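You operate a simulated robot arm through the tools that you are given. There is no shell and no other tool. Be economical: measure what you need, move in short steps, check, and stop when the job is done.

You are at the controls of a simulated two-armed robot. One attempt, no reset.

JOB
Wipe up the spill on the top of the long processor with the rag and put it back.

Only the result counts: the job must be done as asked and must still hold three seconds after the hand-in. Knocking over, shifting, dropping, spilling or breaking anything else fails it.

ROBOT AND FRAMES
Two 7-joint arms with two-finger parallel grippers on one trunk, on a base that drives. Base frame: it is fixed to the floor where the robot stands at the start and does not move with it; the origin is under the middle of the robot, x ahead of it, y to its left, z up. Units: mm, degrees, N and s.
The left shoulder is at the start at [50, 158, 1139], the right one opposite. With the tool pointing down near the work surface each hand reaches from about 160 to 660 mm from the robot's upright axis, wherever it stands, measured 20 degrees to its own side. Payload 3.91 kg a hand.
The tool frame of a hand sits at the grasp point between the pads (the TCP): z along the fingers, y along the line on which they close. The tips reach 30 mm beyond it. The gripper opens to 110 mm. The fingers are 20 mm wide and 10 mm thick; the gripper's body (48 by 112 mm) begins 55 mm behind the TCP.
Orientation is that of the tool frame in the base frame, as [roll, pitch, yaw] about the fixed x, y, z axes, in that order (R = Rz(yaw) Ry(pitch) Rx(roll)). With the fingers straight down and closing along the base's y, the tool's x points along the base's -x, its y along +y and its z along -z.

CONTROLS
- The arms move only by the tool nudge_tool. It takes "left_commands", "right_commands" or both (then of equal length, played together; a hand with none holds still); each is a list of rows, each an object of numbers (a shift or turn left out is 0, a gripper value left out holds the last): "fingers": the opening in per cent of the stroke, from 0 (shut) to 100 (fully open); "dx", "dy", "dz": the shift along the tool's x, y, z in m; "ax", "ay", "az": the turn, a rotation vector about the tool's x, y, z in degrees. In form: [{"fingers": .., "dx": .., "dy": .., "dz": .., "ax": .., "ay": .., "az": ..}, ...]. A call has 1 to 10 rows; each row is the pose to reach, as a shift and turn from the pose commanded when the call began, along the tool's axes at that moment. A row lasts 0.2 s, in which the tool goes at most 50 mm and 8.6 degrees; a call with a longer step from one row to the next is refused whole, and so is a gripper value outside its range. Where a pose cannot be reached the arm comes as near as it can. A force on the tool above 40 N (or 10 N above the force at the start of the call, whichever is more), or a blocked arm, ends the call early, and 0.2 s more pass. The fingers move at their own pace (about 153 mm/s each) and stop on an object; they squeeze with about 33 N. The grip force told is the motor's: it shows also when the fingers shut on nothing. Time passes only in rows, and 0.2 s behind the last, so rows that repeat a pose let the fingers close. The reply holds the time, the measured pose of the TCP, the force on the tool along the base axes, the opening and the grip force, in the units named above and with some noise, with the torque about the TCP (base axes, N m) and any sound that the robot's microphone picked up, and new pictures: "show" is both (left out), scene, wrist or none (wrist: the cameras of the hands that moved).
- Cameras (640 x 400 px; columns grow to the right, rows downward): "scene" is now at [117.1, 44.8, 1334.6]; the picture's right is [0.48, -0.88, 0.00], its down [0.02, 0.01, -1.00] and it looks along [0.88, 0.48, 0.02] (base axes); focal length 214 px, centre (320, 200). "left" rides on the left gripper at [72, -17, -103] in its tool frame; the picture's right is [0.23, 0.97, 0.00], its down [-0.76, 0.18, -0.62] and it looks along [-0.61, 0.14, 0.78] (tool axes); focal length 222 px, centre (320, 200). "right" rides on the right gripper at [72, 17, -103] in its tool frame; the picture's right is [-0.23, 0.97, 0.00], its down [-0.76, -0.18, -0.62] and it looks along [-0.61, -0.14, 0.78] (tool axes); focal length 222 px, centre (320, 200). There is no depth. A picture from a camera that has moved, and an enlarged one, comes with that camera's place and axes in the base frame and with its lens.
- move_column(by): slides the trunk up (or, below 0, down) by that many mm; the arms and the scene camera ride with it, the base frame stays. It gives what a move gives, with no picture.
- roll_base(legs): drives the robot by 1 to 6 legs, each [ahead, turn to the left] in mm and degrees, along the robot's own axes; the way and the turn of a leg run together, so that a leg with both is an arc; at most 1500 mm and 180 degrees a leg. The arms and the cameras ride along, it lands a little off, and it stops where it bumps. It gives what a move gives, and a new picture of the scene camera.
- head_to(pan, tilt): turns the head with the scene camera to pan (to the left, within 80 degrees either way) and tilt (down, from -29 to 69), counted from straight ahead of the robot. It gives what a move gives, and a new picture of the scene camera.
- inspect(camera, box): a new picture of the part [left, top, right, bottom] of that camera's present view, enlarged. It takes no simulated time.
- job_done(): hands the job in; it is judged then, once.

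Work in short steps. Places have to be worked out from the pictures, the camera data and where the tool is seen: move nearer, look again, correct. Check each grasp and each placing, and mend what went wrong. You have 120 turns and 260 pictures in all, those below and enlarged ones among them. Open the grippers and draw the arms clear of the work before you hand the job in, unless the task says otherwise; then end with one line.

The tools are called after ">>>" as name(argument=value, ...) on one line, values as JSON. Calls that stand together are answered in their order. nudge_tool: Moves the arms, as the interface text tells. Its arguments: {"type":"object","properties":{"left_commands":{"type":"array"},"right_commands":{"type":"array"},"show":{"type":"string","enum":["both","scene","wrist","none"]}},"required":[]} The other tools are called the same way: move_column (by) slides the trunk up or down; roll_base (legs) drives the base; head_to (pan, tilt) turns the head that bears the scene camera; inspect (camera, box) takes an enlarged picture of a part of a camera's view; job_done () hands the job in.

At the start:

```text
t: 0.0
left_tool_pos: [155.4, 231.3, 1314.3]
left_tcp_rot: [180.0, 0.0, 180.0]
left_ft_force: [0.8, -0.1, 0.5]
left_torque: [0.0, -0.03, -0.03]
left_width: 109.8
left_grasp_force: 0.1
right_tool_pos: [338.9, 27.7, 1319.1]
right_tcp_rot: [180.0, -0.1, -179.9]
right_ft_force: [0.1, -0.2, 1.1]
right_torque: [0.01, 0.01, 0.02]
right_width: 110.0
right_grasp_force: 0.1
trunk travel left (down, up): [-381.0, 101.0]
robot x, y, heading: [2.2, -1.4, -0.1]
head pan, tilt: [28.9, -1.1]
```

scene: 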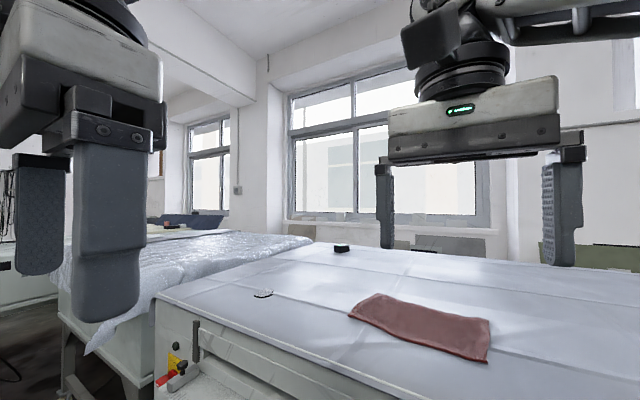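
right: 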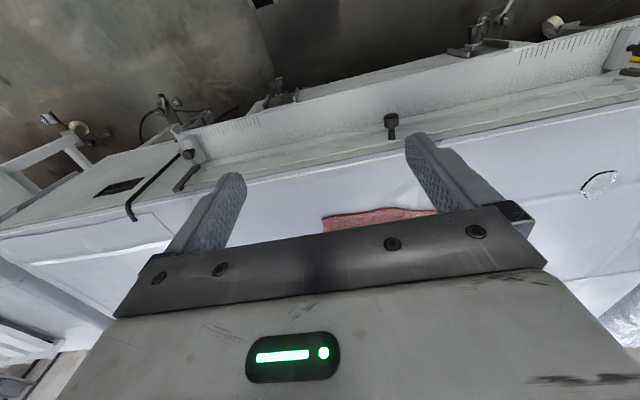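
left: 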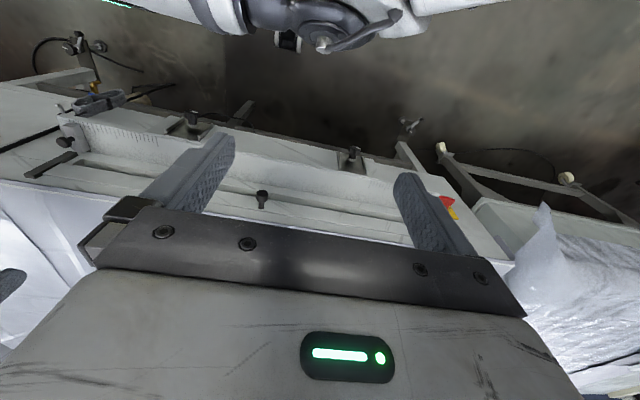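

I see a red rag on the white top and a faint ring that may be the spill. I turn the head down and toward the front to see the top more fully.

>>> head_to(pan=20, tilt=35)

>>> inspect(camera="scene", box=[200, 100, 500, 300])

```text
t: 1.0
left_tool_pos: [156.3, 231.5, 1315.1]
left_tcp_rot: [179.9, 0.0, 180.0]
left_ft_force: [-0.1, 0.2, 0.0]
left_torque: [-0.02, -0.01, 0.01]
left_width: 109.9
left_grasp_force: 0.0
right_tool_pos: [341.9, 27.0, 1320.8]
right_tcp_rot: [-180.0, 0.0, 180.0]
right_ft_force: [1.3, 0.8, 0.7]
right_torque: [0.0, 0.0, 0.01]
right_width: 110.1
right_grasp_force: 0.2
trunk travel left (down, up): [-381.0, 101.0]
robot x, y, heading: [-2.3, -0.7, -0.0]
head pan, tilt: [20.0, 35.0]
camera scene: at [121.5, 31.6, 1276.8], right [0.34, -0.94, 0.0], down [-0.54, -0.2, -0.82], along [0.77, 0.28, -0.57], focal length 214 px, centre (320, 200)
```

scene: 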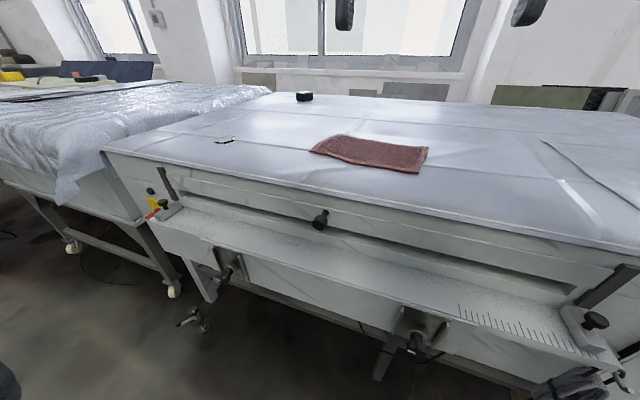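

```text
2.00 times, centred on (350, 200) of scene
camera zoom: at [121.5, 31.6, 1276.8], right [0.34, -0.94, 0.0], down [-0.54, -0.2, -0.82], along [0.77, 0.28, -0.57], focal length 429 px, centre (260, 200)
```

zoom: 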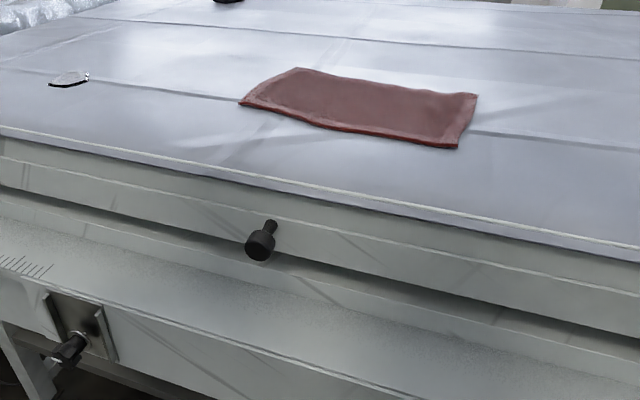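

The front edge of the top lies at about x 490, z 1030. The spill is near (685, 580) and the rag spans about x 650–890, y −65…270. I look down at the floor clearance in front of the base, and zoom in on the spill.

>>> inspect(camera="scene", box=[185, 115, 265, 165])

>>> head_to(pan=0, tilt=69)

```text
8.00 times, centred on (225, 140) of scene
camera zoom: at [121.5, 31.6, 1276.8], right [0.34, -0.94, 0.0], down [-0.54, -0.2, -0.82], along [0.77, 0.28, -0.57], focal length 1716 px, centre (1080, 680)
```

zoom: 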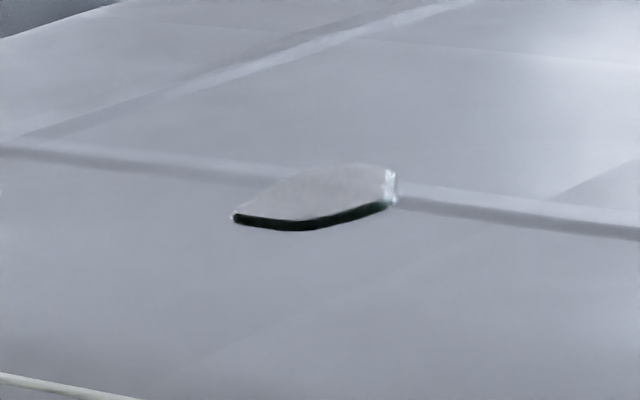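

```text
t: 2.0
left_tool_pos: [155.5, 231.2, 1315.0]
left_tcp_rot: [180.0, 0.0, 179.9]
left_ft_force: [0.6, 0.4, -0.8]
left_torque: [0.0, 0.01, 0.02]
left_width: 110.3
left_grasp_force: 0.1
right_tool_pos: [340.2, 28.6, 1319.5]
right_tcp_rot: [-180.0, 0.1, -180.0]
right_ft_force: [-1.0, 0.3, 0.0]
right_torque: [-0.03, 0.0, -0.01]
right_width: 110.2
right_grasp_force: 0.0
trunk travel left (down, up): [-381.0, 101.0]
robot x, y, heading: [0.9, 2.1, 0.2]
head pan, tilt: [0.0, 68.8]
camera scene: at [94.8, 1.5, 1233.1], right [0.0, -1.0, 0.0], down [-0.93, 0.0, -0.36], along [0.36, 0.0, -0.93], focal length 214 px, centre (320, 200)
```

scene: 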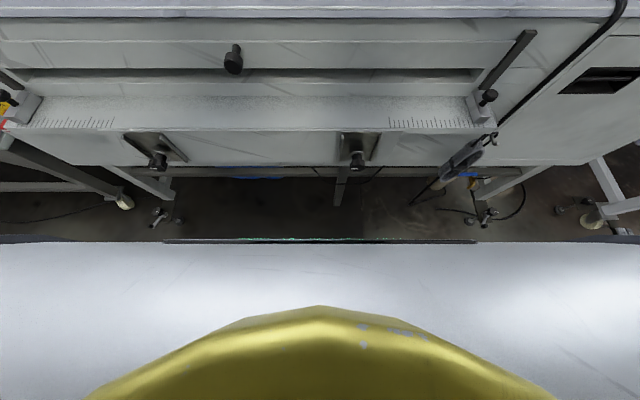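

Base frame clearance looks fine ahead. I move the robot sideways to about y 250 (turn, drive along, turn back) so the left hand can reach both the rag and the spill.

>>> roll_base(legs=[[0, 90], [250, 0], [0, -90]])

>>> head_to(pan=10, tilt=35)

```text
t: 11.6
left_tool_pos: [137.0, 490.1, 1314.6]
left_tcp_rot: [180.0, 0.0, -177.8]
left_ft_force: [0.5, 0.0, 0.4]
left_torque: [-0.01, -0.01, 0.01]
left_width: 110.1
left_grasp_force: 0.0
right_tool_pos: [328.5, 295.0, 1319.0]
right_tcp_rot: [180.0, 0.1, -177.8]
right_ft_force: [0.2, 0.8, 0.5]
right_torque: [0.01, 0.01, -0.01]
right_width: 110.1
right_grasp_force: 0.1
trunk travel left (down, up): [-381.0, 101.0]
robot x, y, heading: [-6.9, 254.7, 2.3]
head pan, tilt: [0.0, 68.8]
camera scene: at [84.4, 258.2, 1233.0], right [0.04, -1.0, 0.0], down [-0.93, -0.04, -0.36], along [0.36, 0.01, -0.93], focal length 214 px, centre (320, 200)
```

scene: 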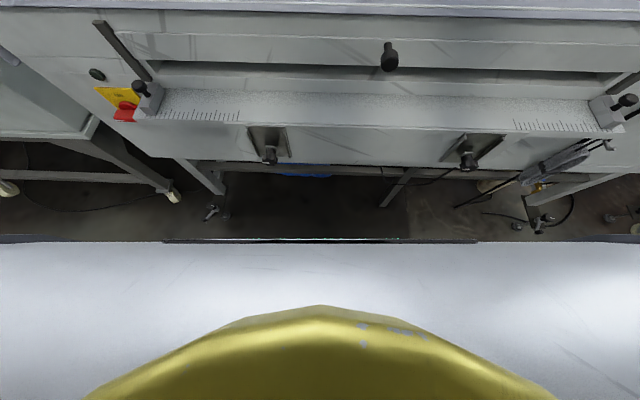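

```text
t: 12.6
left_tool_pos: [136.8, 490.3, 1315.6]
left_tcp_rot: [-180.0, 0.0, -177.8]
left_ft_force: [0.1, -0.2, 0.2]
left_torque: [0.0, 0.0, 0.01]
left_width: 110.1
left_grasp_force: 0.1
right_tool_pos: [329.2, 293.5, 1319.1]
right_tcp_rot: [180.0, -0.1, -177.8]
right_ft_force: [0.2, 0.4, 0.6]
right_torque: [0.04, -0.01, -0.02]
right_width: 110.0
right_grasp_force: 0.1
trunk travel left (down, up): [-381.0, 101.0]
robot x, y, heading: [-11.2, 250.0, 2.2]
head pan, tilt: [10.0, 35.0]
camera scene: at [114.6, 274.7, 1276.6], right [0.21, -0.98, 0.0], down [-0.56, -0.12, -0.82], along [0.8, 0.17, -0.57], focal length 214 px, centre (320, 200)
```

scene: 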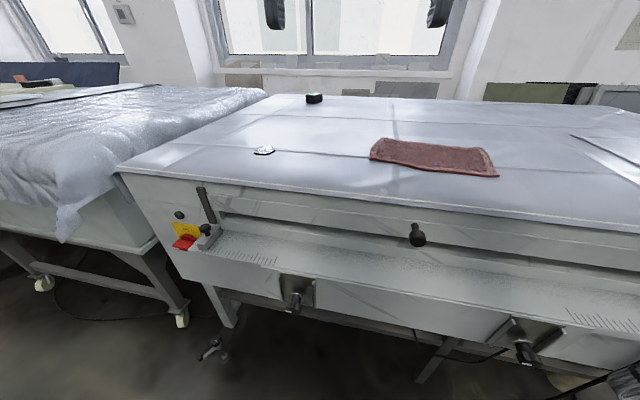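

Spill triangulates to about (680, 570, 1030) again. I drive ahead about 120 mm toward the edge.

>>> roll_base(legs=[[120, -2]])

>>> inspect(camera="scene", box=[220, 80, 520, 220])

```text
t: 13.8
left_tool_pos: [265.3, 486.7, 1315.0]
left_tcp_rot: [180.0, 0.0, -179.7]
left_ft_force: [-0.6, 0.2, 0.4]
left_torque: [0.01, 0.03, -0.02]
left_width: 109.7
left_grasp_force: 0.1
right_tool_pos: [451.1, 284.9, 1318.5]
right_tcp_rot: [-180.0, 0.0, -179.9]
right_ft_force: [0.4, -0.1, -0.5]
right_torque: [-0.01, 0.04, 0.0]
right_width: 110.2
right_grasp_force: 0.1
trunk travel left (down, up): [-381.0, 101.0]
robot x, y, heading: [108.2, 250.7, 0.4]
head pan, tilt: [10.0, 35.0]
camera scene: at [236.4, 272.7, 1276.6], right [0.18, -0.98, 0.0], down [-0.57, -0.1, -0.82], along [0.81, 0.14, -0.57], focal length 214 px, centre (320, 200)
```

scene: 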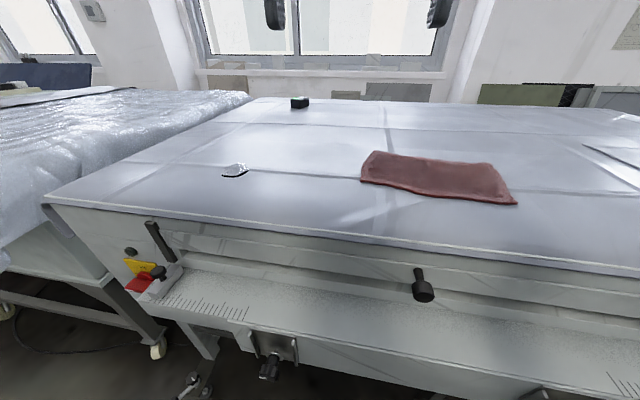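

```text
2.13 times, centred on (370, 150) of scene
camera zoom: at [236.4, 272.7, 1276.6], right [0.18, -0.98, 0.0], down [-0.57, -0.1, -0.82], along [0.81, 0.14, -0.57], focal length 458 px, centre (213, 307)
```

zoom: 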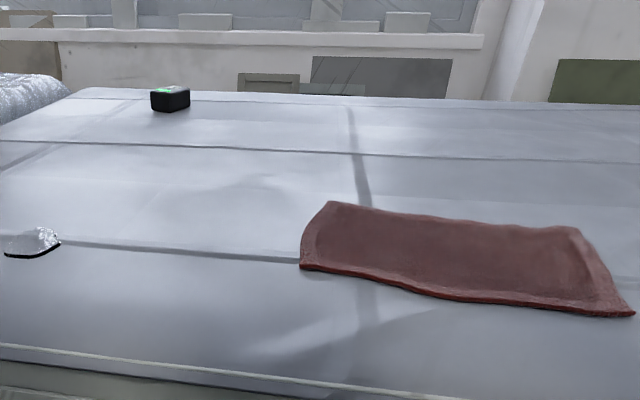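

The right hand is in the way above the edge, so I park it to the right side. Then I bring the left hand over the near edge of the rag.

>>> nudge_tool(right_commands=[{"dy": -0.045, "dx": 0.01}, {"dy": -0.09, "dx": 0.02}, {"dy": -0.135, "dx": 0.04}, {"dy": -0.18, "dx": 0.06}, {"dy": -0.225, "dx": 0.08}, {"dy": -0.27, "dx": 0.1}, {"dy": -0.315, "dx": 0.12}, {"dy": -0.35, "dx": 0.14}], left_commands=[{"dx": -0.03}, {"dx": -0.06, "dy": -0.01}, {"dx": -0.09, "dy": -0.03}, {"dx": -0.12, "dy": -0.065}, {"dx": -0.15, "dy": -0.1}, {"dx": -0.18, "dy": -0.135, "dz": 0.02}, {"dx": -0.21, "dy": -0.17, "dz": 0.04}, {"dx": -0.24, "dy": -0.2, "dz": 0.06}, {"dx": -0.27, "dy": -0.23, "dz": 0.08}, {"dx": -0.3, "dy": -0.26, "dz": 0.1}])

```text
refused: give rows for one hand, or as many for the one as for the other
```

Row counts must match; I resend with ten rows each.

>>> nudge_tool(right_commands=[{"dy": -0.045, "dx": 0.01}, {"dy": -0.09, "dx": 0.02}, {"dy": -0.135, "dx": 0.04}, {"dy": -0.18, "dx": 0.06}, {"dy": -0.225, "dx": 0.08}, {"dy": -0.27, "dx": 0.1}, {"dy": -0.315, "dx": 0.12}, {"dy": -0.35, "dx": 0.14}, {"dy": -0.35, "dx": 0.14}, {"dy": -0.35, "dx": 0.14}], left_commands=[{"dx": -0.03}, {"dx": -0.06, "dy": -0.01}, {"dx": -0.09, "dy": -0.03}, {"dx": -0.12, "dy": -0.06}, {"dx": -0.15, "dy": -0.09}, {"dx": -0.18, "dy": -0.125, "dz": 0.02}, {"dx": -0.21, "dy": -0.16, "dz": 0.04}, {"dx": -0.24, "dy": -0.195, "dz": 0.06}, {"dx": -0.27, "dy": -0.23, "dz": 0.08}, {"dx": -0.3, "dy": -0.26, "dz": 0.1}])

```text
refused: row 6 steps farther than a row can; nothing moved
```

>>> nudge_tool(right_commands=[{"dy": -0.04, "dx": 0.01}, {"dy": -0.08, "dx": 0.02}, {"dy": -0.12, "dx": 0.03}, {"dy": -0.16, "dx": 0.04}, {"dy": -0.2, "dx": 0.05}, {"dy": -0.24, "dx": 0.06}, {"dy": -0.28, "dx": 0.07}, {"dy": -0.32, "dx": 0.08}, {"dy": -0.35, "dx": 0.09}, {"dy": -0.38, "dx": 0.1}], left_commands=[{"dx": -0.03}, {"dx": -0.06, "dy": -0.01}, {"dx": -0.09, "dy": -0.03}, {"dx": -0.12, "dy": -0.06}, {"dx": -0.15, "dy": -0.09}, {"dx": -0.18, "dy": -0.12, "dz": 0.02}, {"dx": -0.21, "dy": -0.15, "dz": 0.04}, {"dx": -0.24, "dy": -0.18, "dz": 0.06}, {"dx": -0.27, "dy": -0.21, "dz": 0.08}, {"dx": -0.3, "dy": -0.24, "dz": 0.1}])

```text
t: 16.0
left_tool_pos: [494.7, 388.1, 1208.6]
left_tcp_rot: [180.0, 0.1, -179.9]
left_ft_force: [-0.6, 0.0, 0.3]
left_torque: [0.02, -0.03, -0.03]
left_width: 110.0
left_grasp_force: 0.0
left hand out of reach, approached as far as the arm can: row 5, 6, 7, 8, 9, 10
right_tool_pos: [414.7, -44.4, 1272.0]
right_tcp_rot: [179.9, 0.1, -179.8]
right_ft_force: [-0.2, -0.6, 0.5]
right_torque: [0.0, -0.02, 0.0]
right_width: 110.2
right_grasp_force: 0.2
right hand out of reach, approached as far as the arm can: row 7, 8, 9, 10
trunk travel left (down, up): [-381.0, 101.0]
robot x, y, heading: [108.6, 256.7, 0.3]
head pan, tilt: [10.0, 35.0]
camera scene: at [235.6, 272.4, 1276.7], right [0.18, -0.98, 0.0], down [-0.56, -0.1, -0.82], along [0.81, 0.14, -0.57], focal length 214 px, centre (320, 200)
camera right: at [341.6, -27.1, 1375.3], right [0.22, 0.97, 0.0], down [0.76, -0.17, 0.62], along [0.61, -0.14, -0.78], focal length 222 px, centre (320, 200)
camera left: at [423.0, 370.1, 1313.1], right [-0.23, 0.97, 0.0], down [0.76, 0.18, 0.62], along [0.61, 0.14, -0.78], focal length 222 px, centre (320, 200)
```

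scene: 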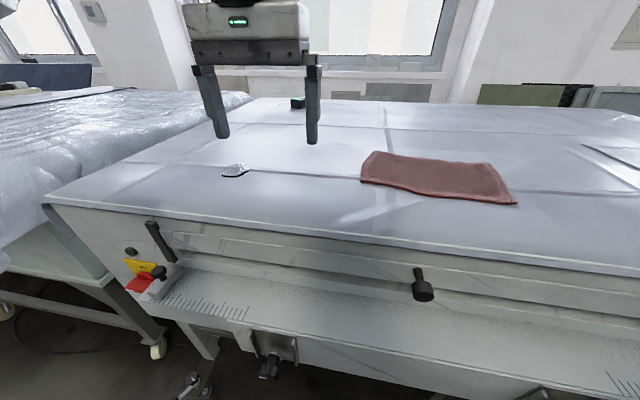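
right: 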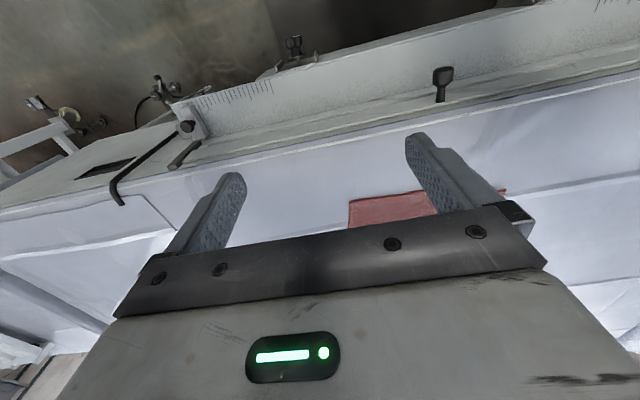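
left: 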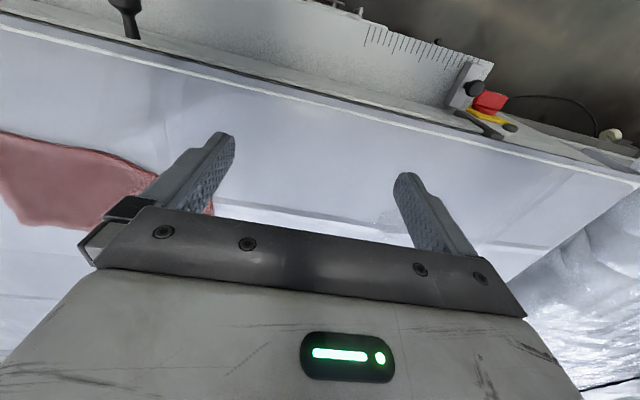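

Reach is limited because the wrist sits above the shoulder; raising the column by 100 mm should help.

>>> move_column(by=100)

```text
t: 17.4
left_tool_pos: [495.6, 388.2, 1309.4]
left_tcp_rot: [-179.9, 0.0, -179.8]
left_ft_force: [-0.5, -0.1, 0.0]
left_torque: [0.0, 0.0, 0.0]
left_width: 110.0
left_grasp_force: 0.1
right_tool_pos: [414.8, -44.4, 1372.1]
right_tcp_rot: [-179.9, 0.2, -179.8]
right_ft_force: [-0.2, 0.4, -0.5]
right_torque: [-0.01, 0.02, 0.0]
right_width: 110.0
right_grasp_force: 0.0
trunk travel left (down, up): [-481.0, 1.0]
robot x, y, heading: [111.0, 258.9, 0.2]
head pan, tilt: [10.0, 35.0]
```

Now lower the left hand and shift forward, to learn the reach.

>>> nudge_tool(left_commands=[{"dz": 0.04}, {"dz": 0.08}, {"dz": 0.12}, {"dz": 0.16}, {"dz": 0.16, "dx": -0.02}])

```text
t: 18.6
left_tool_pos: [513.6, 387.6, 1147.9]
left_tcp_rot: [-179.9, 0.1, -179.8]
left_ft_force: [-0.5, -0.6, -0.5]
left_torque: [0.01, -0.03, 0.0]
left_width: 109.9
left_grasp_force: 0.0
right_tool_pos: [414.7, -43.1, 1372.5]
right_tcp_rot: [179.9, 0.0, -179.8]
right_ft_force: [-0.8, 0.1, -0.2]
right_torque: [0.03, 0.02, 0.01]
right_width: 110.1
right_grasp_force: 0.1
trunk travel left (down, up): [-481.0, 1.0]
robot x, y, heading: [109.5, 256.2, 0.2]
head pan, tilt: [10.0, 35.0]
camera scene: at [236.0, 272.7, 1376.7], right [0.18, -0.98, 0.0], down [-0.56, -0.1, -0.82], along [0.81, 0.14, -0.57], focal length 214 px, centre (320, 200)
camera left: at [441.5, 370.3, 1252.4], right [-0.23, 0.97, 0.0], down [0.76, 0.18, 0.62], along [0.61, 0.14, -0.78], focal length 222 px, centre (320, 200)
```

scene: 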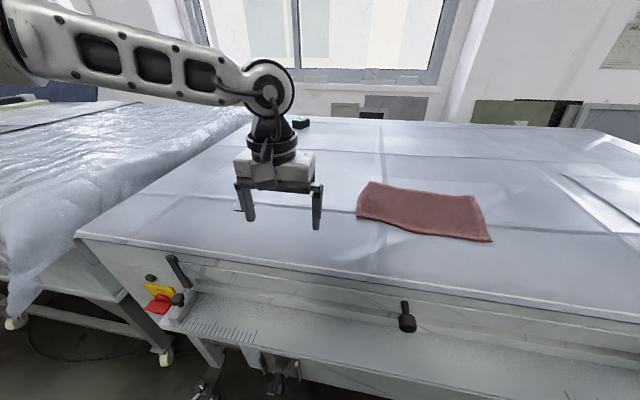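
left: 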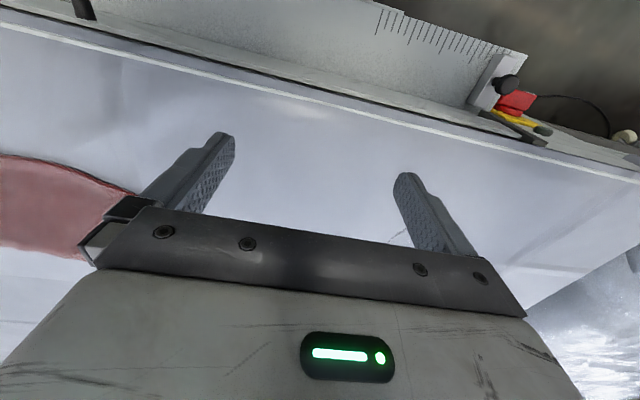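

Commands track again. I move the left hand over the near-left corner of the rag.

>>> nudge_tool(left_commands=[{"dx": -0.025, "dy": -0.03}, {"dx": -0.05, "dy": -0.06}, {"dx": -0.075, "dy": -0.09}, {"dx": -0.1, "dy": -0.12}, {"dx": -0.125, "dy": -0.15}])

```text
t: 19.8
left_tool_pos: [544.8, 377.1, 1149.6]
left_tcp_rot: [-180.0, 0.0, -179.8]
left_ft_force: [0.2, -0.4, 0.9]
left_torque: [-0.04, 0.0, 0.0]
left_width: 110.0
left_grasp_force: 0.1
left hand out of reach, approached as far as the arm can: row 1, 2, 3, 4, 5
right_tool_pos: [414.8, -44.0, 1372.4]
right_tcp_rot: [179.9, 0.2, -179.9]
right_ft_force: [-0.1, -0.1, 0.6]
right_torque: [-0.01, 0.0, -0.03]
right_width: 110.1
right_grasp_force: 0.0
trunk travel left (down, up): [-481.0, 1.0]
robot x, y, heading: [108.5, 251.4, -0.0]
head pan, tilt: [10.0, 35.0]
camera scene: at [235.7, 272.8, 1376.7], right [0.18, -0.98, 0.0], down [-0.56, -0.1, -0.82], along [0.81, 0.14, -0.57], focal length 214 px, centre (320, 200)
camera left: at [472.8, 358.9, 1253.2], right [-0.23, 0.97, 0.0], down [0.76, 0.18, 0.62], along [0.61, 0.14, -0.78], focal length 222 px, centre (320, 200)
```

scene: 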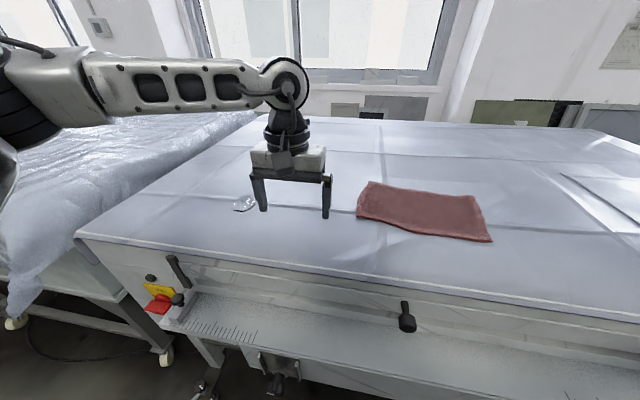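
left: 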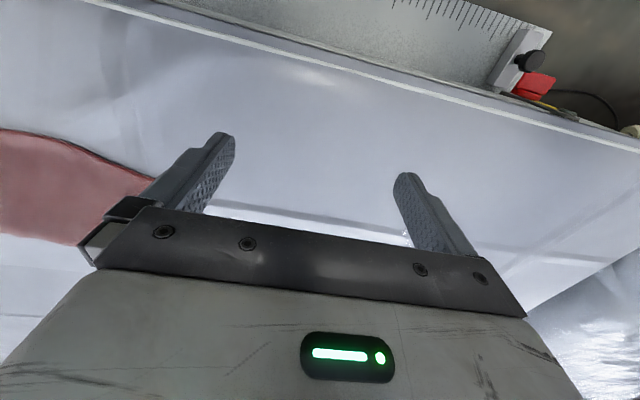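

The stall seems not to be plain extension; I test moving straight ahead and down.

>>> nudge_tool(left_commands=[{"dz": 0.03}, {"dz": 0.05}, {"dz": 0.05, "dx": -0.03}, {"dz": 0.05, "dx": -0.06}, {"dz": 0.05, "dx": -0.09}, {"dz": 0.05, "dx": -0.12}], show="scene")

```text
t: 21.1
left_tool_pos: [609.8, 430.8, 1112.4]
left_tcp_rot: [-179.8, 0.1, -179.7]
left_ft_force: [0.7, 0.6, -0.1]
left_torque: [0.0, -0.02, -0.01]
left_width: 109.9
left_grasp_force: 0.1
left hand out of reach, approached as far as the arm can: row 2, 3, 4, 5, 6
right_tool_pos: [414.4, -43.9, 1371.7]
right_tcp_rot: [180.0, 0.2, -179.8]
right_ft_force: [-0.3, -0.7, 0.1]
right_torque: [0.02, 0.03, 0.01]
right_width: 109.9
right_grasp_force: 0.0
trunk travel left (down, up): [-481.0, 1.0]
robot x, y, heading: [110.3, 254.6, 0.3]
head pan, tilt: [10.0, 35.0]
camera scene: at [235.7, 272.9, 1376.7], right [0.18, -0.98, 0.0], down [-0.56, -0.1, -0.82], along [0.81, 0.14, -0.57], focal length 214 px, centre (320, 200)
```

scene: 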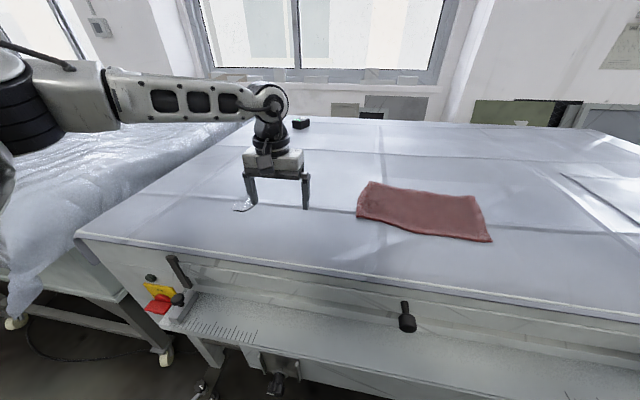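

I take a close look at the rag to judge thickness and edges.

>>> inspect(camera="scene", box=[345, 170, 505, 250])

>>> inspect(camera="scene", box=[220, 160, 320, 220])

```text
4.00 times, centred on (425, 210) of scene
camera zoom: at [235.7, 272.9, 1376.7], right [0.18, -0.98, 0.0], down [-0.56, -0.1, -0.82], along [0.81, 0.14, -0.57], focal length 858 px, centre (-100, 160)
```

zoom: 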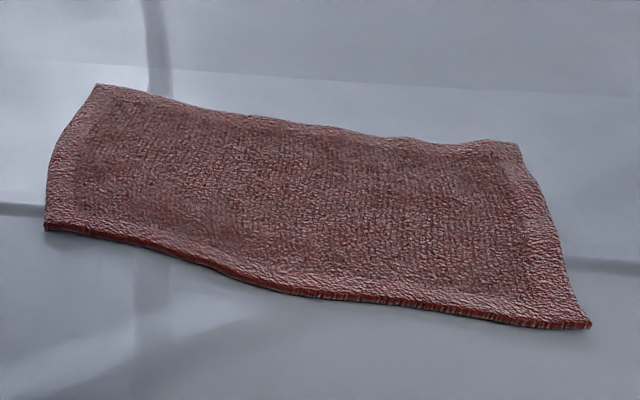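

```text
6.40 times, centred on (270, 190) of scene
camera zoom: at [235.7, 272.9, 1376.7], right [0.18, -0.98, 0.0], down [-0.56, -0.1, -0.82], along [0.81, 0.14, -0.57], focal length 1373 px, centre (640, 264)
```

zoom: 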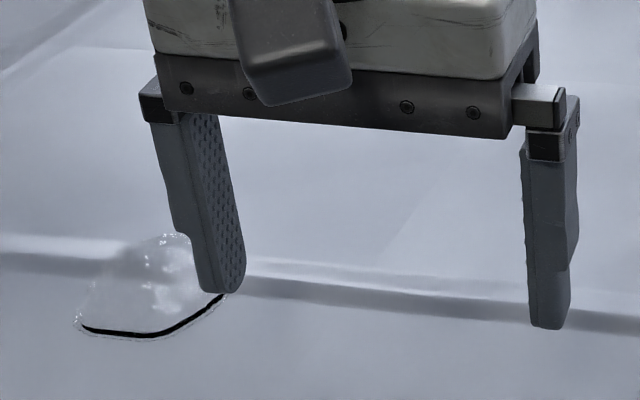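

The rag looks like a thin wavy cloth and the spill a small clear puddle. I test reach lower: down 40 mm, then toward −y.

>>> nudge_tool(left_commands=[{"dy": -0.03}, {"dy": -0.06}, {"dy": -0.06, "dz": 0.03}, {"dy": -0.09, "dz": 0.03}, {"dy": -0.12, "dz": 0.03}], show="none")

```text
t: 22.4
left_tool_pos: [558.0, 390.4, 1097.6]
left_tcp_rot: [-179.8, 0.1, -179.9]
left_ft_force: [0.5, 0.2, 0.6]
left_torque: [0.04, -0.02, 0.02]
left_width: 110.1
left_grasp_force: 0.1
left hand out of reach, approached as far as the arm can: row 1, 2, 3, 4, 5
right_tool_pos: [414.5, -44.5, 1373.3]
right_tcp_rot: [180.0, 0.1, -179.8]
right_ft_force: [-0.5, 0.1, 0.3]
right_torque: [-0.01, 0.0, -0.02]
right_width: 109.9
right_grasp_force: 0.1
trunk travel left (down, up): [-481.0, 1.0]
robot x, y, heading: [110.6, 256.4, 0.3]
head pan, tilt: [10.0, 35.0]
```

The boundary looks like a wrist/elbow limit. I try yawing the tool (clockwise from above) and then moving toward −y.

>>> nudge_tool(left_commands=[{"az": 8.5}, {"az": 17}, {"az": 25.5}, {"az": 34}, {"az": 34, "dy": -0.04}, {"az": 34, "dy": -0.08}, {"az": 34, "dy": -0.12}], show="scene")

```text
t: 23.9
left_tool_pos: [515.3, 364.3, 1113.0]
left_tcp_rot: [179.9, 0.1, 146.1]
left_ft_force: [0.6, 0.1, -0.1]
left_torque: [0.01, -0.02, -0.04]
left_width: 109.7
left_grasp_force: 0.0
left hand out of reach, approached as far as the arm can: row 5, 6, 7
right_tool_pos: [413.5, -44.0, 1372.9]
right_tcp_rot: [179.8, 0.1, -179.8]
right_ft_force: [-0.2, -0.2, -0.3]
right_torque: [-0.02, 0.01, 0.0]
right_width: 110.1
right_grasp_force: 0.1
trunk travel left (down, up): [-481.0, 1.0]
robot x, y, heading: [105.7, 256.2, 0.1]
head pan, tilt: [10.0, 35.0]
camera scene: at [235.0, 272.5, 1376.8], right [0.18, -0.98, 0.0], down [-0.56, -0.1, -0.82], along [0.81, 0.14, -0.57], focal length 214 px, centre (320, 200)
```

scene: 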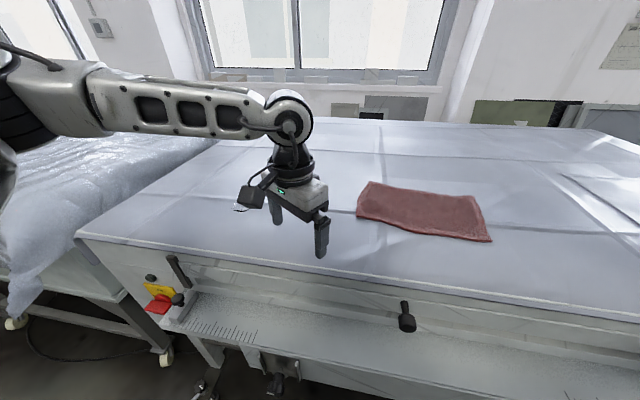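

The limit is the shoulder's inward range: targets should lie about 20° to the left of the robot's heading. I turn the robot right 27° so the rag comes into the left hand's zone.

>>> roll_base(legs=[[0, -27]])

```text
t: 25.7
left_tool_pos: [520.3, 163.6, 1113.7]
left_tcp_rot: [180.0, 0.1, 118.6]
left_ft_force: [-0.4, -0.3, 0.5]
left_torque: [0.0, 0.02, 0.03]
left_width: 109.7
left_grasp_force: 0.1
right_tool_pos: [240.2, -152.2, 1372.1]
right_tcp_rot: [-180.0, 0.1, 152.6]
right_ft_force: [0.2, 0.0, -0.2]
right_torque: [0.04, 0.0, 0.02]
right_width: 110.0
right_grasp_force: 0.1
trunk travel left (down, up): [-481.0, 1.0]
robot x, y, heading: [110.6, 259.2, -27.2]
head pan, tilt: [10.0, 35.0]
camera scene: at [228.1, 212.0, 1376.7], right [-0.3, -0.95, 0.0], down [-0.55, 0.17, -0.82], along [0.78, -0.24, -0.57], focal length 214 px, centre (320, 200)
```

scene: 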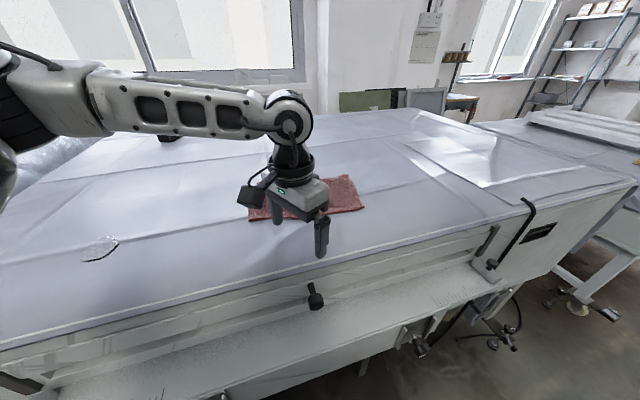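

Now the hand is near the rag in its good zone. I move to about (665, 150) above the near edge and yaw the closing axis to base x, at z ≈1113.

>>> nudge_tool(left_commands=[{"dx": -0.02, "dy": 0.03, "az": 7}, {"dx": -0.04, "dy": 0.06, "az": 14}, {"dx": -0.06, "dy": 0.09, "az": 21}, {"dx": -0.081, "dy": 0.12, "az": 28}, {"dx": -0.081, "dy": 0.12, "az": 28}])

```text
t: 26.9
left_tool_pos: [525.4, 164.9, 1100.5]
left_tcp_rot: [179.7, 0.1, 90.9]
left_ft_force: [-0.3, -0.3, -0.7]
left_torque: [-0.01, 0.0, 0.01]
left_width: 110.1
left_grasp_force: 0.1
left hand out of reach, approached as far as the arm can: row 2, 3, 4, 5
right_tool_pos: [241.7, -150.3, 1372.4]
right_tcp_rot: [180.0, 0.1, 152.7]
right_ft_force: [0.6, 0.7, 0.0]
right_torque: [-0.02, 0.04, 0.01]
right_width: 110.2
right_grasp_force: 0.2
trunk travel left (down, up): [-481.0, 1.0]
robot x, y, heading: [110.6, 257.6, -27.3]
head pan, tilt: [10.0, 35.0]
camera scene: at [228.4, 212.2, 1376.7], right [-0.3, -0.95, 0.0], down [-0.55, 0.17, -0.82], along [0.78, -0.25, -0.57], focal length 214 px, centre (320, 200)
camera left: at [507.1, 237.2, 1204.5], right [0.97, 0.24, 0.0], down [0.19, -0.76, 0.63], along [0.15, -0.61, -0.78], focal length 222 px, centre (320, 200)
```

scene: 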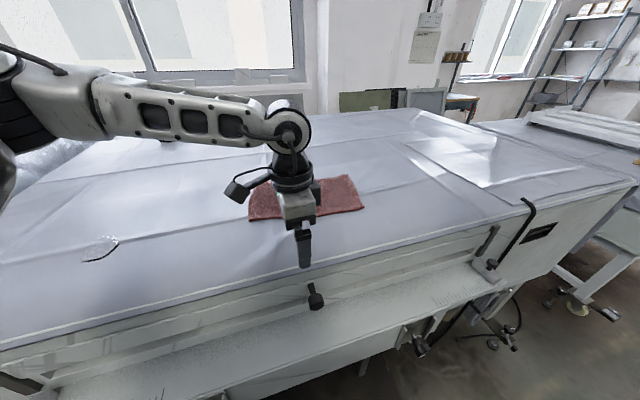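
left: 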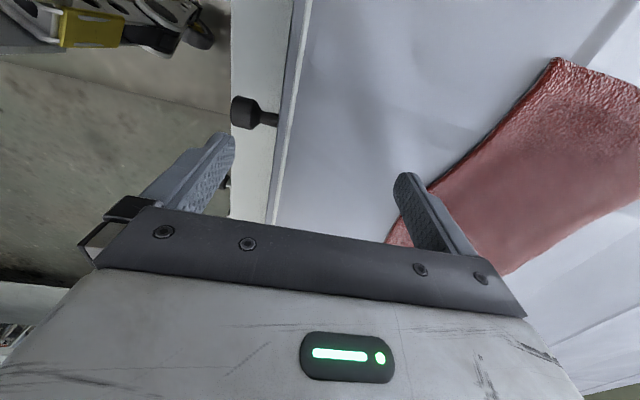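

The arm got stuck in an awkward posture. I undo the yaw while moving back to the left side, to re-enter the good zone.

>>> nudge_tool(left_commands=[{"az": -8}, {"az": -16, "dx": 0.02}, {"az": -24, "dx": 0.04}, {"az": -32, "dx": 0.06}, {"az": -40, "dx": 0.08}, {"az": -48, "dx": 0.1}, {"az": -56, "dx": 0.1}, {"az": -62, "dx": 0.1}], show="scene")

```text
t: 28.7
left_tool_pos: [520.9, 269.7, 1099.4]
left_tcp_rot: [-179.8, 0.1, 152.7]
left_ft_force: [-0.5, 0.4, 0.0]
left_torque: [0.02, 0.04, 0.0]
left_width: 109.7
left_grasp_force: 0.2
right_tool_pos: [241.1, -149.6, 1371.6]
right_tcp_rot: [180.0, 0.1, 152.6]
right_ft_force: [0.4, -0.1, 0.0]
right_torque: [-0.02, -0.01, 0.02]
right_width: 110.1
right_grasp_force: 0.0
trunk travel left (down, up): [-481.0, 1.0]
robot x, y, heading: [109.8, 255.8, -27.5]
head pan, tilt: [10.0, 35.0]
camera scene: at [228.3, 212.4, 1376.7], right [-0.3, -0.95, 0.0], down [-0.55, 0.17, -0.82], along [0.78, -0.25, -0.57], focal length 214 px, centre (320, 200)
```

scene: 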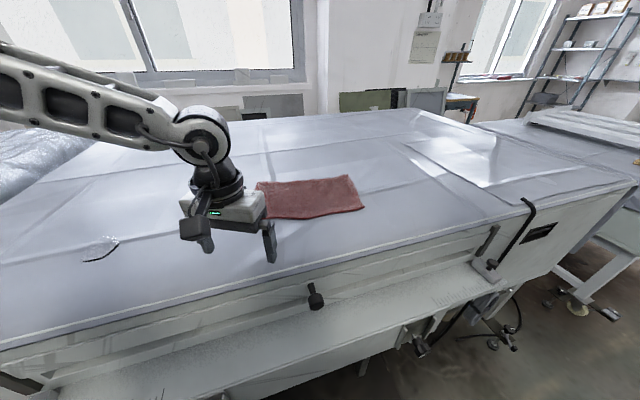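

Now push straight out along the robot's heading, which leads over the rag's near-left corner.

>>> nudge_tool(left_commands=[{"dx": -0.033}, {"dx": -0.066}, {"dx": -0.1}, {"dx": -0.133}, {"dx": -0.165}])

```text
t: 29.9
left_tool_pos: [667.0, 195.7, 1099.5]
left_tcp_rot: [-179.8, 0.2, 152.6]
left_ft_force: [-0.2, 0.0, -0.3]
left_torque: [0.0, 0.03, 0.0]
left_width: 109.8
left_grasp_force: 0.1
right_tool_pos: [241.5, -150.3, 1372.0]
right_tcp_rot: [-180.0, 0.1, 152.6]
right_ft_force: [-0.2, 0.8, -1.1]
right_torque: [0.03, 0.0, -0.01]
right_width: 110.2
right_grasp_force: 0.0
trunk travel left (down, up): [-481.0, 1.0]
robot x, y, heading: [107.4, 254.8, -27.4]
head pan, tilt: [10.0, 35.0]
camera scene: at [229.1, 212.0, 1376.6], right [-0.3, -0.95, 0.0], down [-0.55, 0.17, -0.82], along [0.78, -0.24, -0.57], focal length 214 px, centre (320, 200)
camera left: at [595.8, 212.8, 1203.8], right [0.25, 0.97, 0.0], down [0.76, -0.19, 0.62], along [0.6, -0.16, -0.78], focal length 222 px, centre (320, 200)
```

scene: 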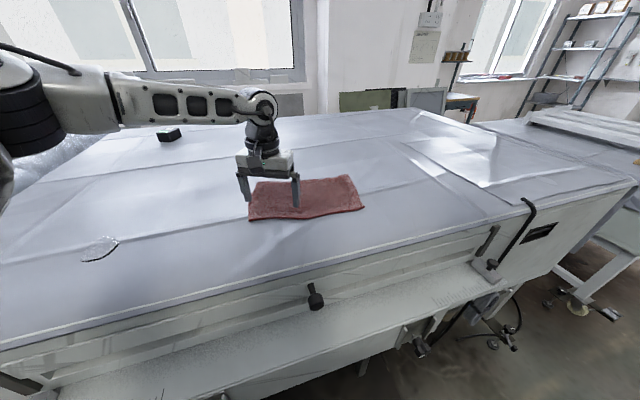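
left: 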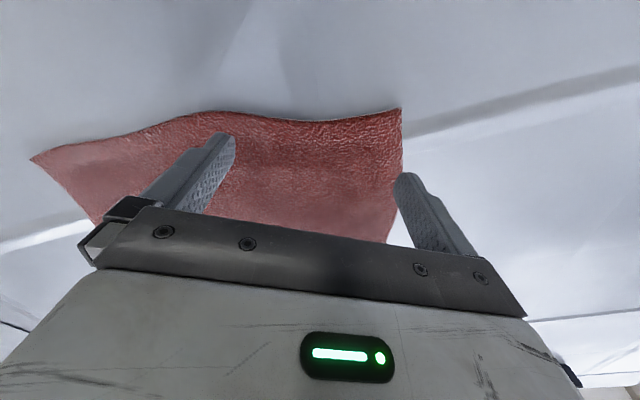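

The arm reaches the rag well. I set the opening to ~70 mm, place both fingers over the rag near its near-left corner, and lower toward contact.

>>> nudge_tool(left_commands=[{"dx": -0.014, "fingers": 64}, {"dx": -0.028, "dy": -0.004}, {"dx": -0.028, "dy": -0.004, "dz": 0.015}, {"dx": -0.028, "dy": -0.004, "dz": 0.025}, {"dx": -0.028, "dy": -0.004, "dz": 0.03}])

>>> inspect(camera="scene", box=[220, 140, 380, 240])

```text
t: 31.1
left_tool_pos: [676.3, 204.8, 1077.1]
left_tcp_rot: [-179.9, 0.0, 152.6]
left_ft_force: [0.5, 0.0, 0.4]
left_torque: [-0.02, -0.03, 0.0]
left_width: 70.5
left_grasp_force: 0.0
left hand out of reach, approached as far as the arm can: row 1, 2, 3, 4, 5
right_tool_pos: [240.3, -150.4, 1371.5]
right_tcp_rot: [-180.0, 0.1, 152.6]
right_ft_force: [0.5, 0.0, 0.1]
right_torque: [-0.01, 0.0, 0.02]
right_width: 109.8
right_grasp_force: 0.1
trunk travel left (down, up): [-481.0, 1.0]
robot x, y, heading: [109.5, 256.4, -27.5]
head pan, tilt: [10.0, 35.0]
camera scene: at [228.5, 212.3, 1376.7], right [-0.3, -0.95, 0.0], down [-0.55, 0.17, -0.82], along [0.78, -0.25, -0.57], focal length 214 px, centre (320, 200)
camera left: at [604.6, 223.4, 1181.1], right [0.25, 0.97, 0.0], down [0.76, -0.19, 0.62], along [0.6, -0.16, -0.78], focal length 222 px, centre (320, 200)
```

scene: 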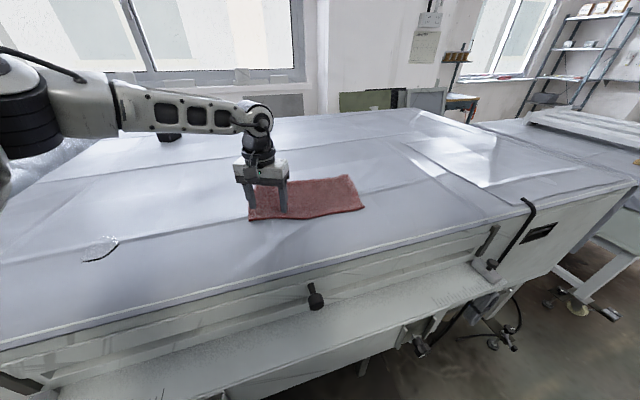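
left: 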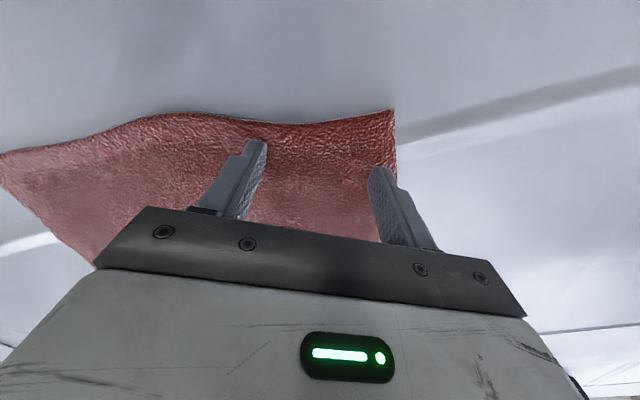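

```text
4.00 times, centred on (300, 190) of scene
camera zoom: at [228.5, 212.3, 1376.7], right [-0.3, -0.95, 0.0], down [-0.55, 0.17, -0.82], along [0.78, -0.25, -0.57], focal length 858 px, centre (400, 240)
```

zoom: 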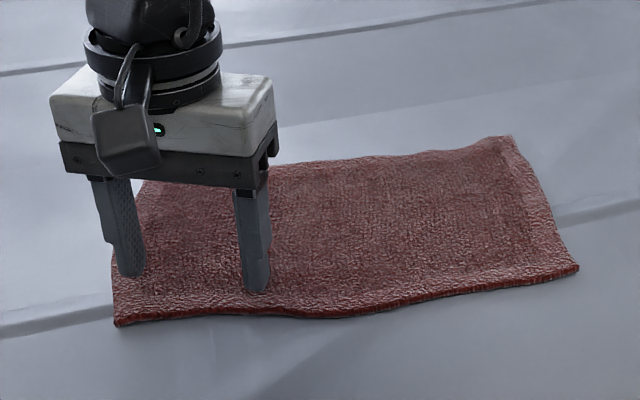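

I'm at the reach boundary but over the cloth. I lower slowly in 3 mm rows to feel the contact.

>>> nudge_tool(left_commands=[{"dz": 0.004}, {"dz": 0.007}, {"dz": 0.01}, {"dz": 0.012}, {"dz": 0.014}], show="wrist")

```text
t: 32.3
left_tool_pos: [674.6, 205.1, 1068.8]
left_tcp_rot: [-179.8, 0.9, 152.7]
left_ft_force: [7.9, -2.0, 31.5]
left_torque: [0.35, -0.45, -0.11]
left_width: 70.3
left_grasp_force: 0.0
right_tool_pos: [238.1, -150.1, 1372.9]
right_tcp_rot: [179.9, 0.1, 152.6]
right_ft_force: [0.5, 0.6, 1.4]
right_torque: [0.02, 0.01, 0.02]
right_width: 110.0
right_grasp_force: 0.0
trunk travel left (down, up): [-481.0, 1.0]
robot x, y, heading: [110.6, 252.5, -27.2]
head pan, tilt: [10.0, 35.0]
camera left: at [601.4, 224.9, 1172.9], right [0.25, 0.97, -0.01], down [0.75, -0.19, 0.63], along [0.61, -0.16, -0.77], focal length 222 px, centre (320, 200)
```

left: 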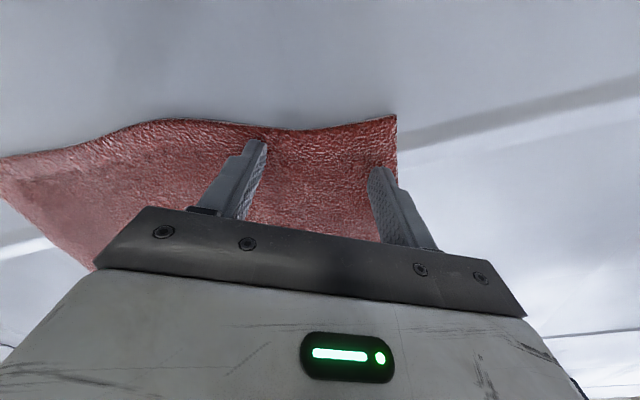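

Contact at tip height ≈1039 with 31 N. I ease up slightly and close the fingers to see whether the cloth bunches.

>>> nudge_tool(left_commands=[{"dz": -0.002}, {"dz": -0.002, "fingers": 45}, {"dz": -0.002, "fingers": 25}, {"dz": -0.002, "fingers": 0}, {"dz": -0.002, "fingers": 0}, {"dz": -0.002, "fingers": 0}])

>>> inspect(camera="scene", box=[220, 140, 380, 240])

```text
t: 33.7
left_tool_pos: [673.3, 206.5, 1070.7]
left_tcp_rot: [-180.0, 0.5, 152.6]
left_ft_force: [-1.8, 2.0, 27.5]
left_torque: [0.11, 0.02, 0.04]
left_width: 7.5
left_grasp_force: 32.9
right_tool_pos: [237.8, -150.7, 1372.7]
right_tcp_rot: [179.9, 0.2, 152.6]
right_ft_force: [-0.6, -0.1, 0.1]
right_torque: [0.01, -0.01, 0.03]
right_width: 110.1
right_grasp_force: 0.1
trunk travel left (down, up): [-481.0, 1.0]
robot x, y, heading: [108.3, 256.4, -27.4]
head pan, tilt: [10.0, 35.0]
camera scene: at [225.4, 212.8, 1377.1], right [-0.3, -0.95, 0.0], down [-0.55, 0.17, -0.82], along [0.78, -0.25, -0.57], focal length 214 px, centre (320, 200)
camera left: at [600.6, 225.8, 1173.4], right [0.25, 0.97, 0.0], down [0.75, -0.19, 0.63], along [0.61, -0.16, -0.78], focal length 222 px, centre (320, 200)
```

scene: 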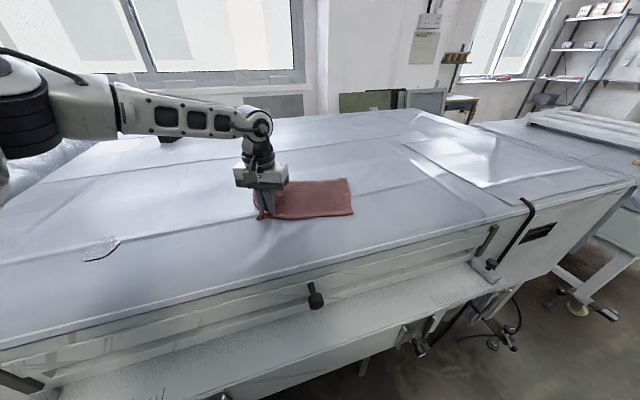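
left: 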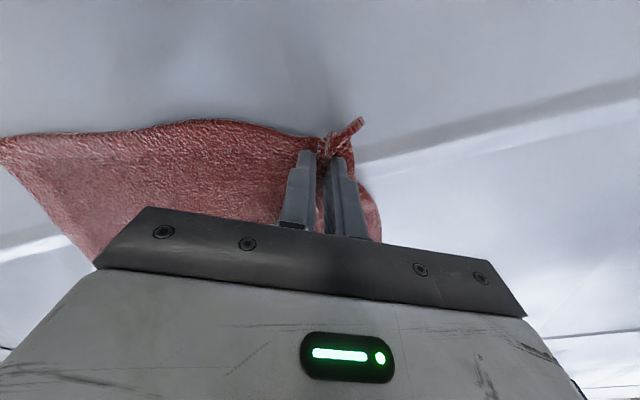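

```text
4.00 times, centred on (300, 190) of scene
camera zoom: at [225.4, 212.8, 1377.1], right [-0.3, -0.95, 0.0], down [-0.55, 0.17, -0.82], along [0.78, -0.25, -0.57], focal length 858 px, centre (400, 240)
```

zoom: 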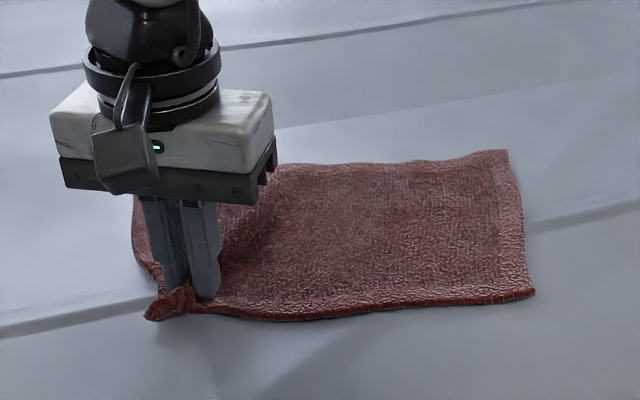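

It is a real soft cloth and a pinch of the corner is held (7.5 mm, 33 N). I lift it 60 mm to confirm the hold.

>>> nudge_tool(left_commands=[{"dz": -0.015}, {"dz": -0.03}, {"dz": -0.045}, {"dz": -0.06}, {"dz": -0.06}])

```text
t: 34.9
left_tool_pos: [675.5, 205.9, 1125.0]
left_tcp_rot: [-179.9, 0.1, 152.6]
left_ft_force: [0.5, 0.0, -0.2]
left_torque: [-0.01, 0.0, 0.05]
left_width: 6.9
left_grasp_force: 33.1
right_tool_pos: [240.7, -150.9, 1372.1]
right_tcp_rot: [179.9, 0.0, 152.6]
right_ft_force: [0.0, 0.2, 0.4]
right_torque: [0.02, -0.03, 0.03]
right_width: 109.9
right_grasp_force: 0.1
trunk travel left (down, up): [-481.0, 1.0]
robot x, y, heading: [108.7, 252.7, -27.5]
head pan, tilt: [10.0, 35.0]
camera scene: at [228.6, 212.3, 1376.7], right [-0.3, -0.95, 0.0], down [-0.55, 0.17, -0.82], along [0.78, -0.25, -0.57], focal length 214 px, centre (320, 200)
camera left: at [604.7, 224.0, 1229.4], right [0.25, 0.97, 0.0], down [0.76, -0.19, 0.62], along [0.6, -0.15, -0.78], focal length 222 px, centre (320, 200)
```

scene: 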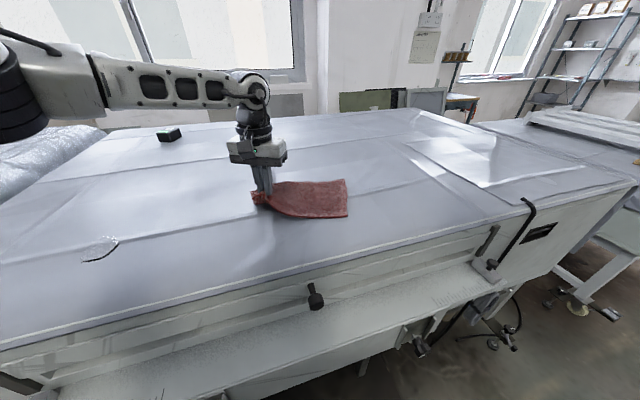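
left: 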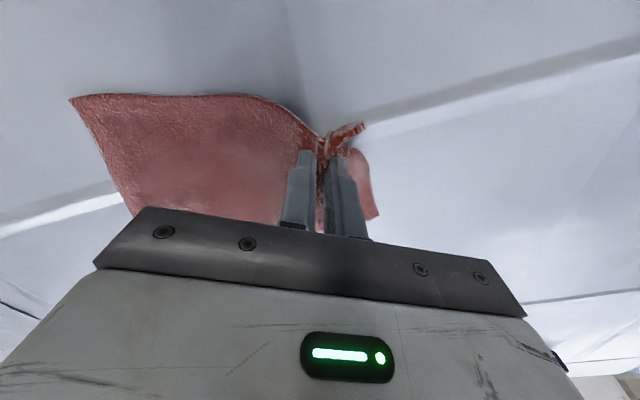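

Held. I turn the base 33° left, which carries the rag toward the spill.

>>> roll_base(legs=[[0, 33]])

```text
t: 37.0
left_tool_pos: [607.8, 527.4, 1125.2]
left_tcp_rot: [-179.8, 0.1, -173.8]
left_ft_force: [-0.4, 0.3, 0.4]
left_torque: [0.0, -0.03, -0.17]
left_width: 6.9
left_grasp_force: 33.4
right_tool_pos: [443.8, -9.1, 1372.1]
right_tcp_rot: [180.0, 0.0, -173.8]
right_ft_force: [-0.6, -0.1, -0.6]
right_torque: [0.0, -0.05, -0.02]
right_width: 109.9
right_grasp_force: 0.0
trunk travel left (down, up): [-481.0, 1.0]
robot x, y, heading: [111.4, 250.2, 6.3]
head pan, tilt: [10.0, 35.0]
camera scene: at [233.1, 286.2, 1376.7], right [0.28, -0.96, 0.0], down [-0.55, -0.16, -0.82], along [0.79, 0.23, -0.57], focal length 214 px, centre (320, 200)
```

scene: 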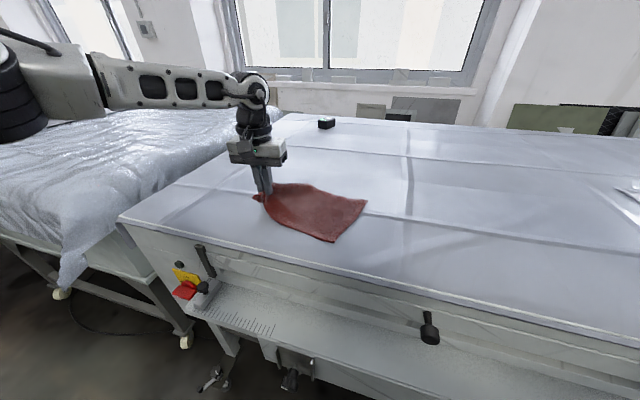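

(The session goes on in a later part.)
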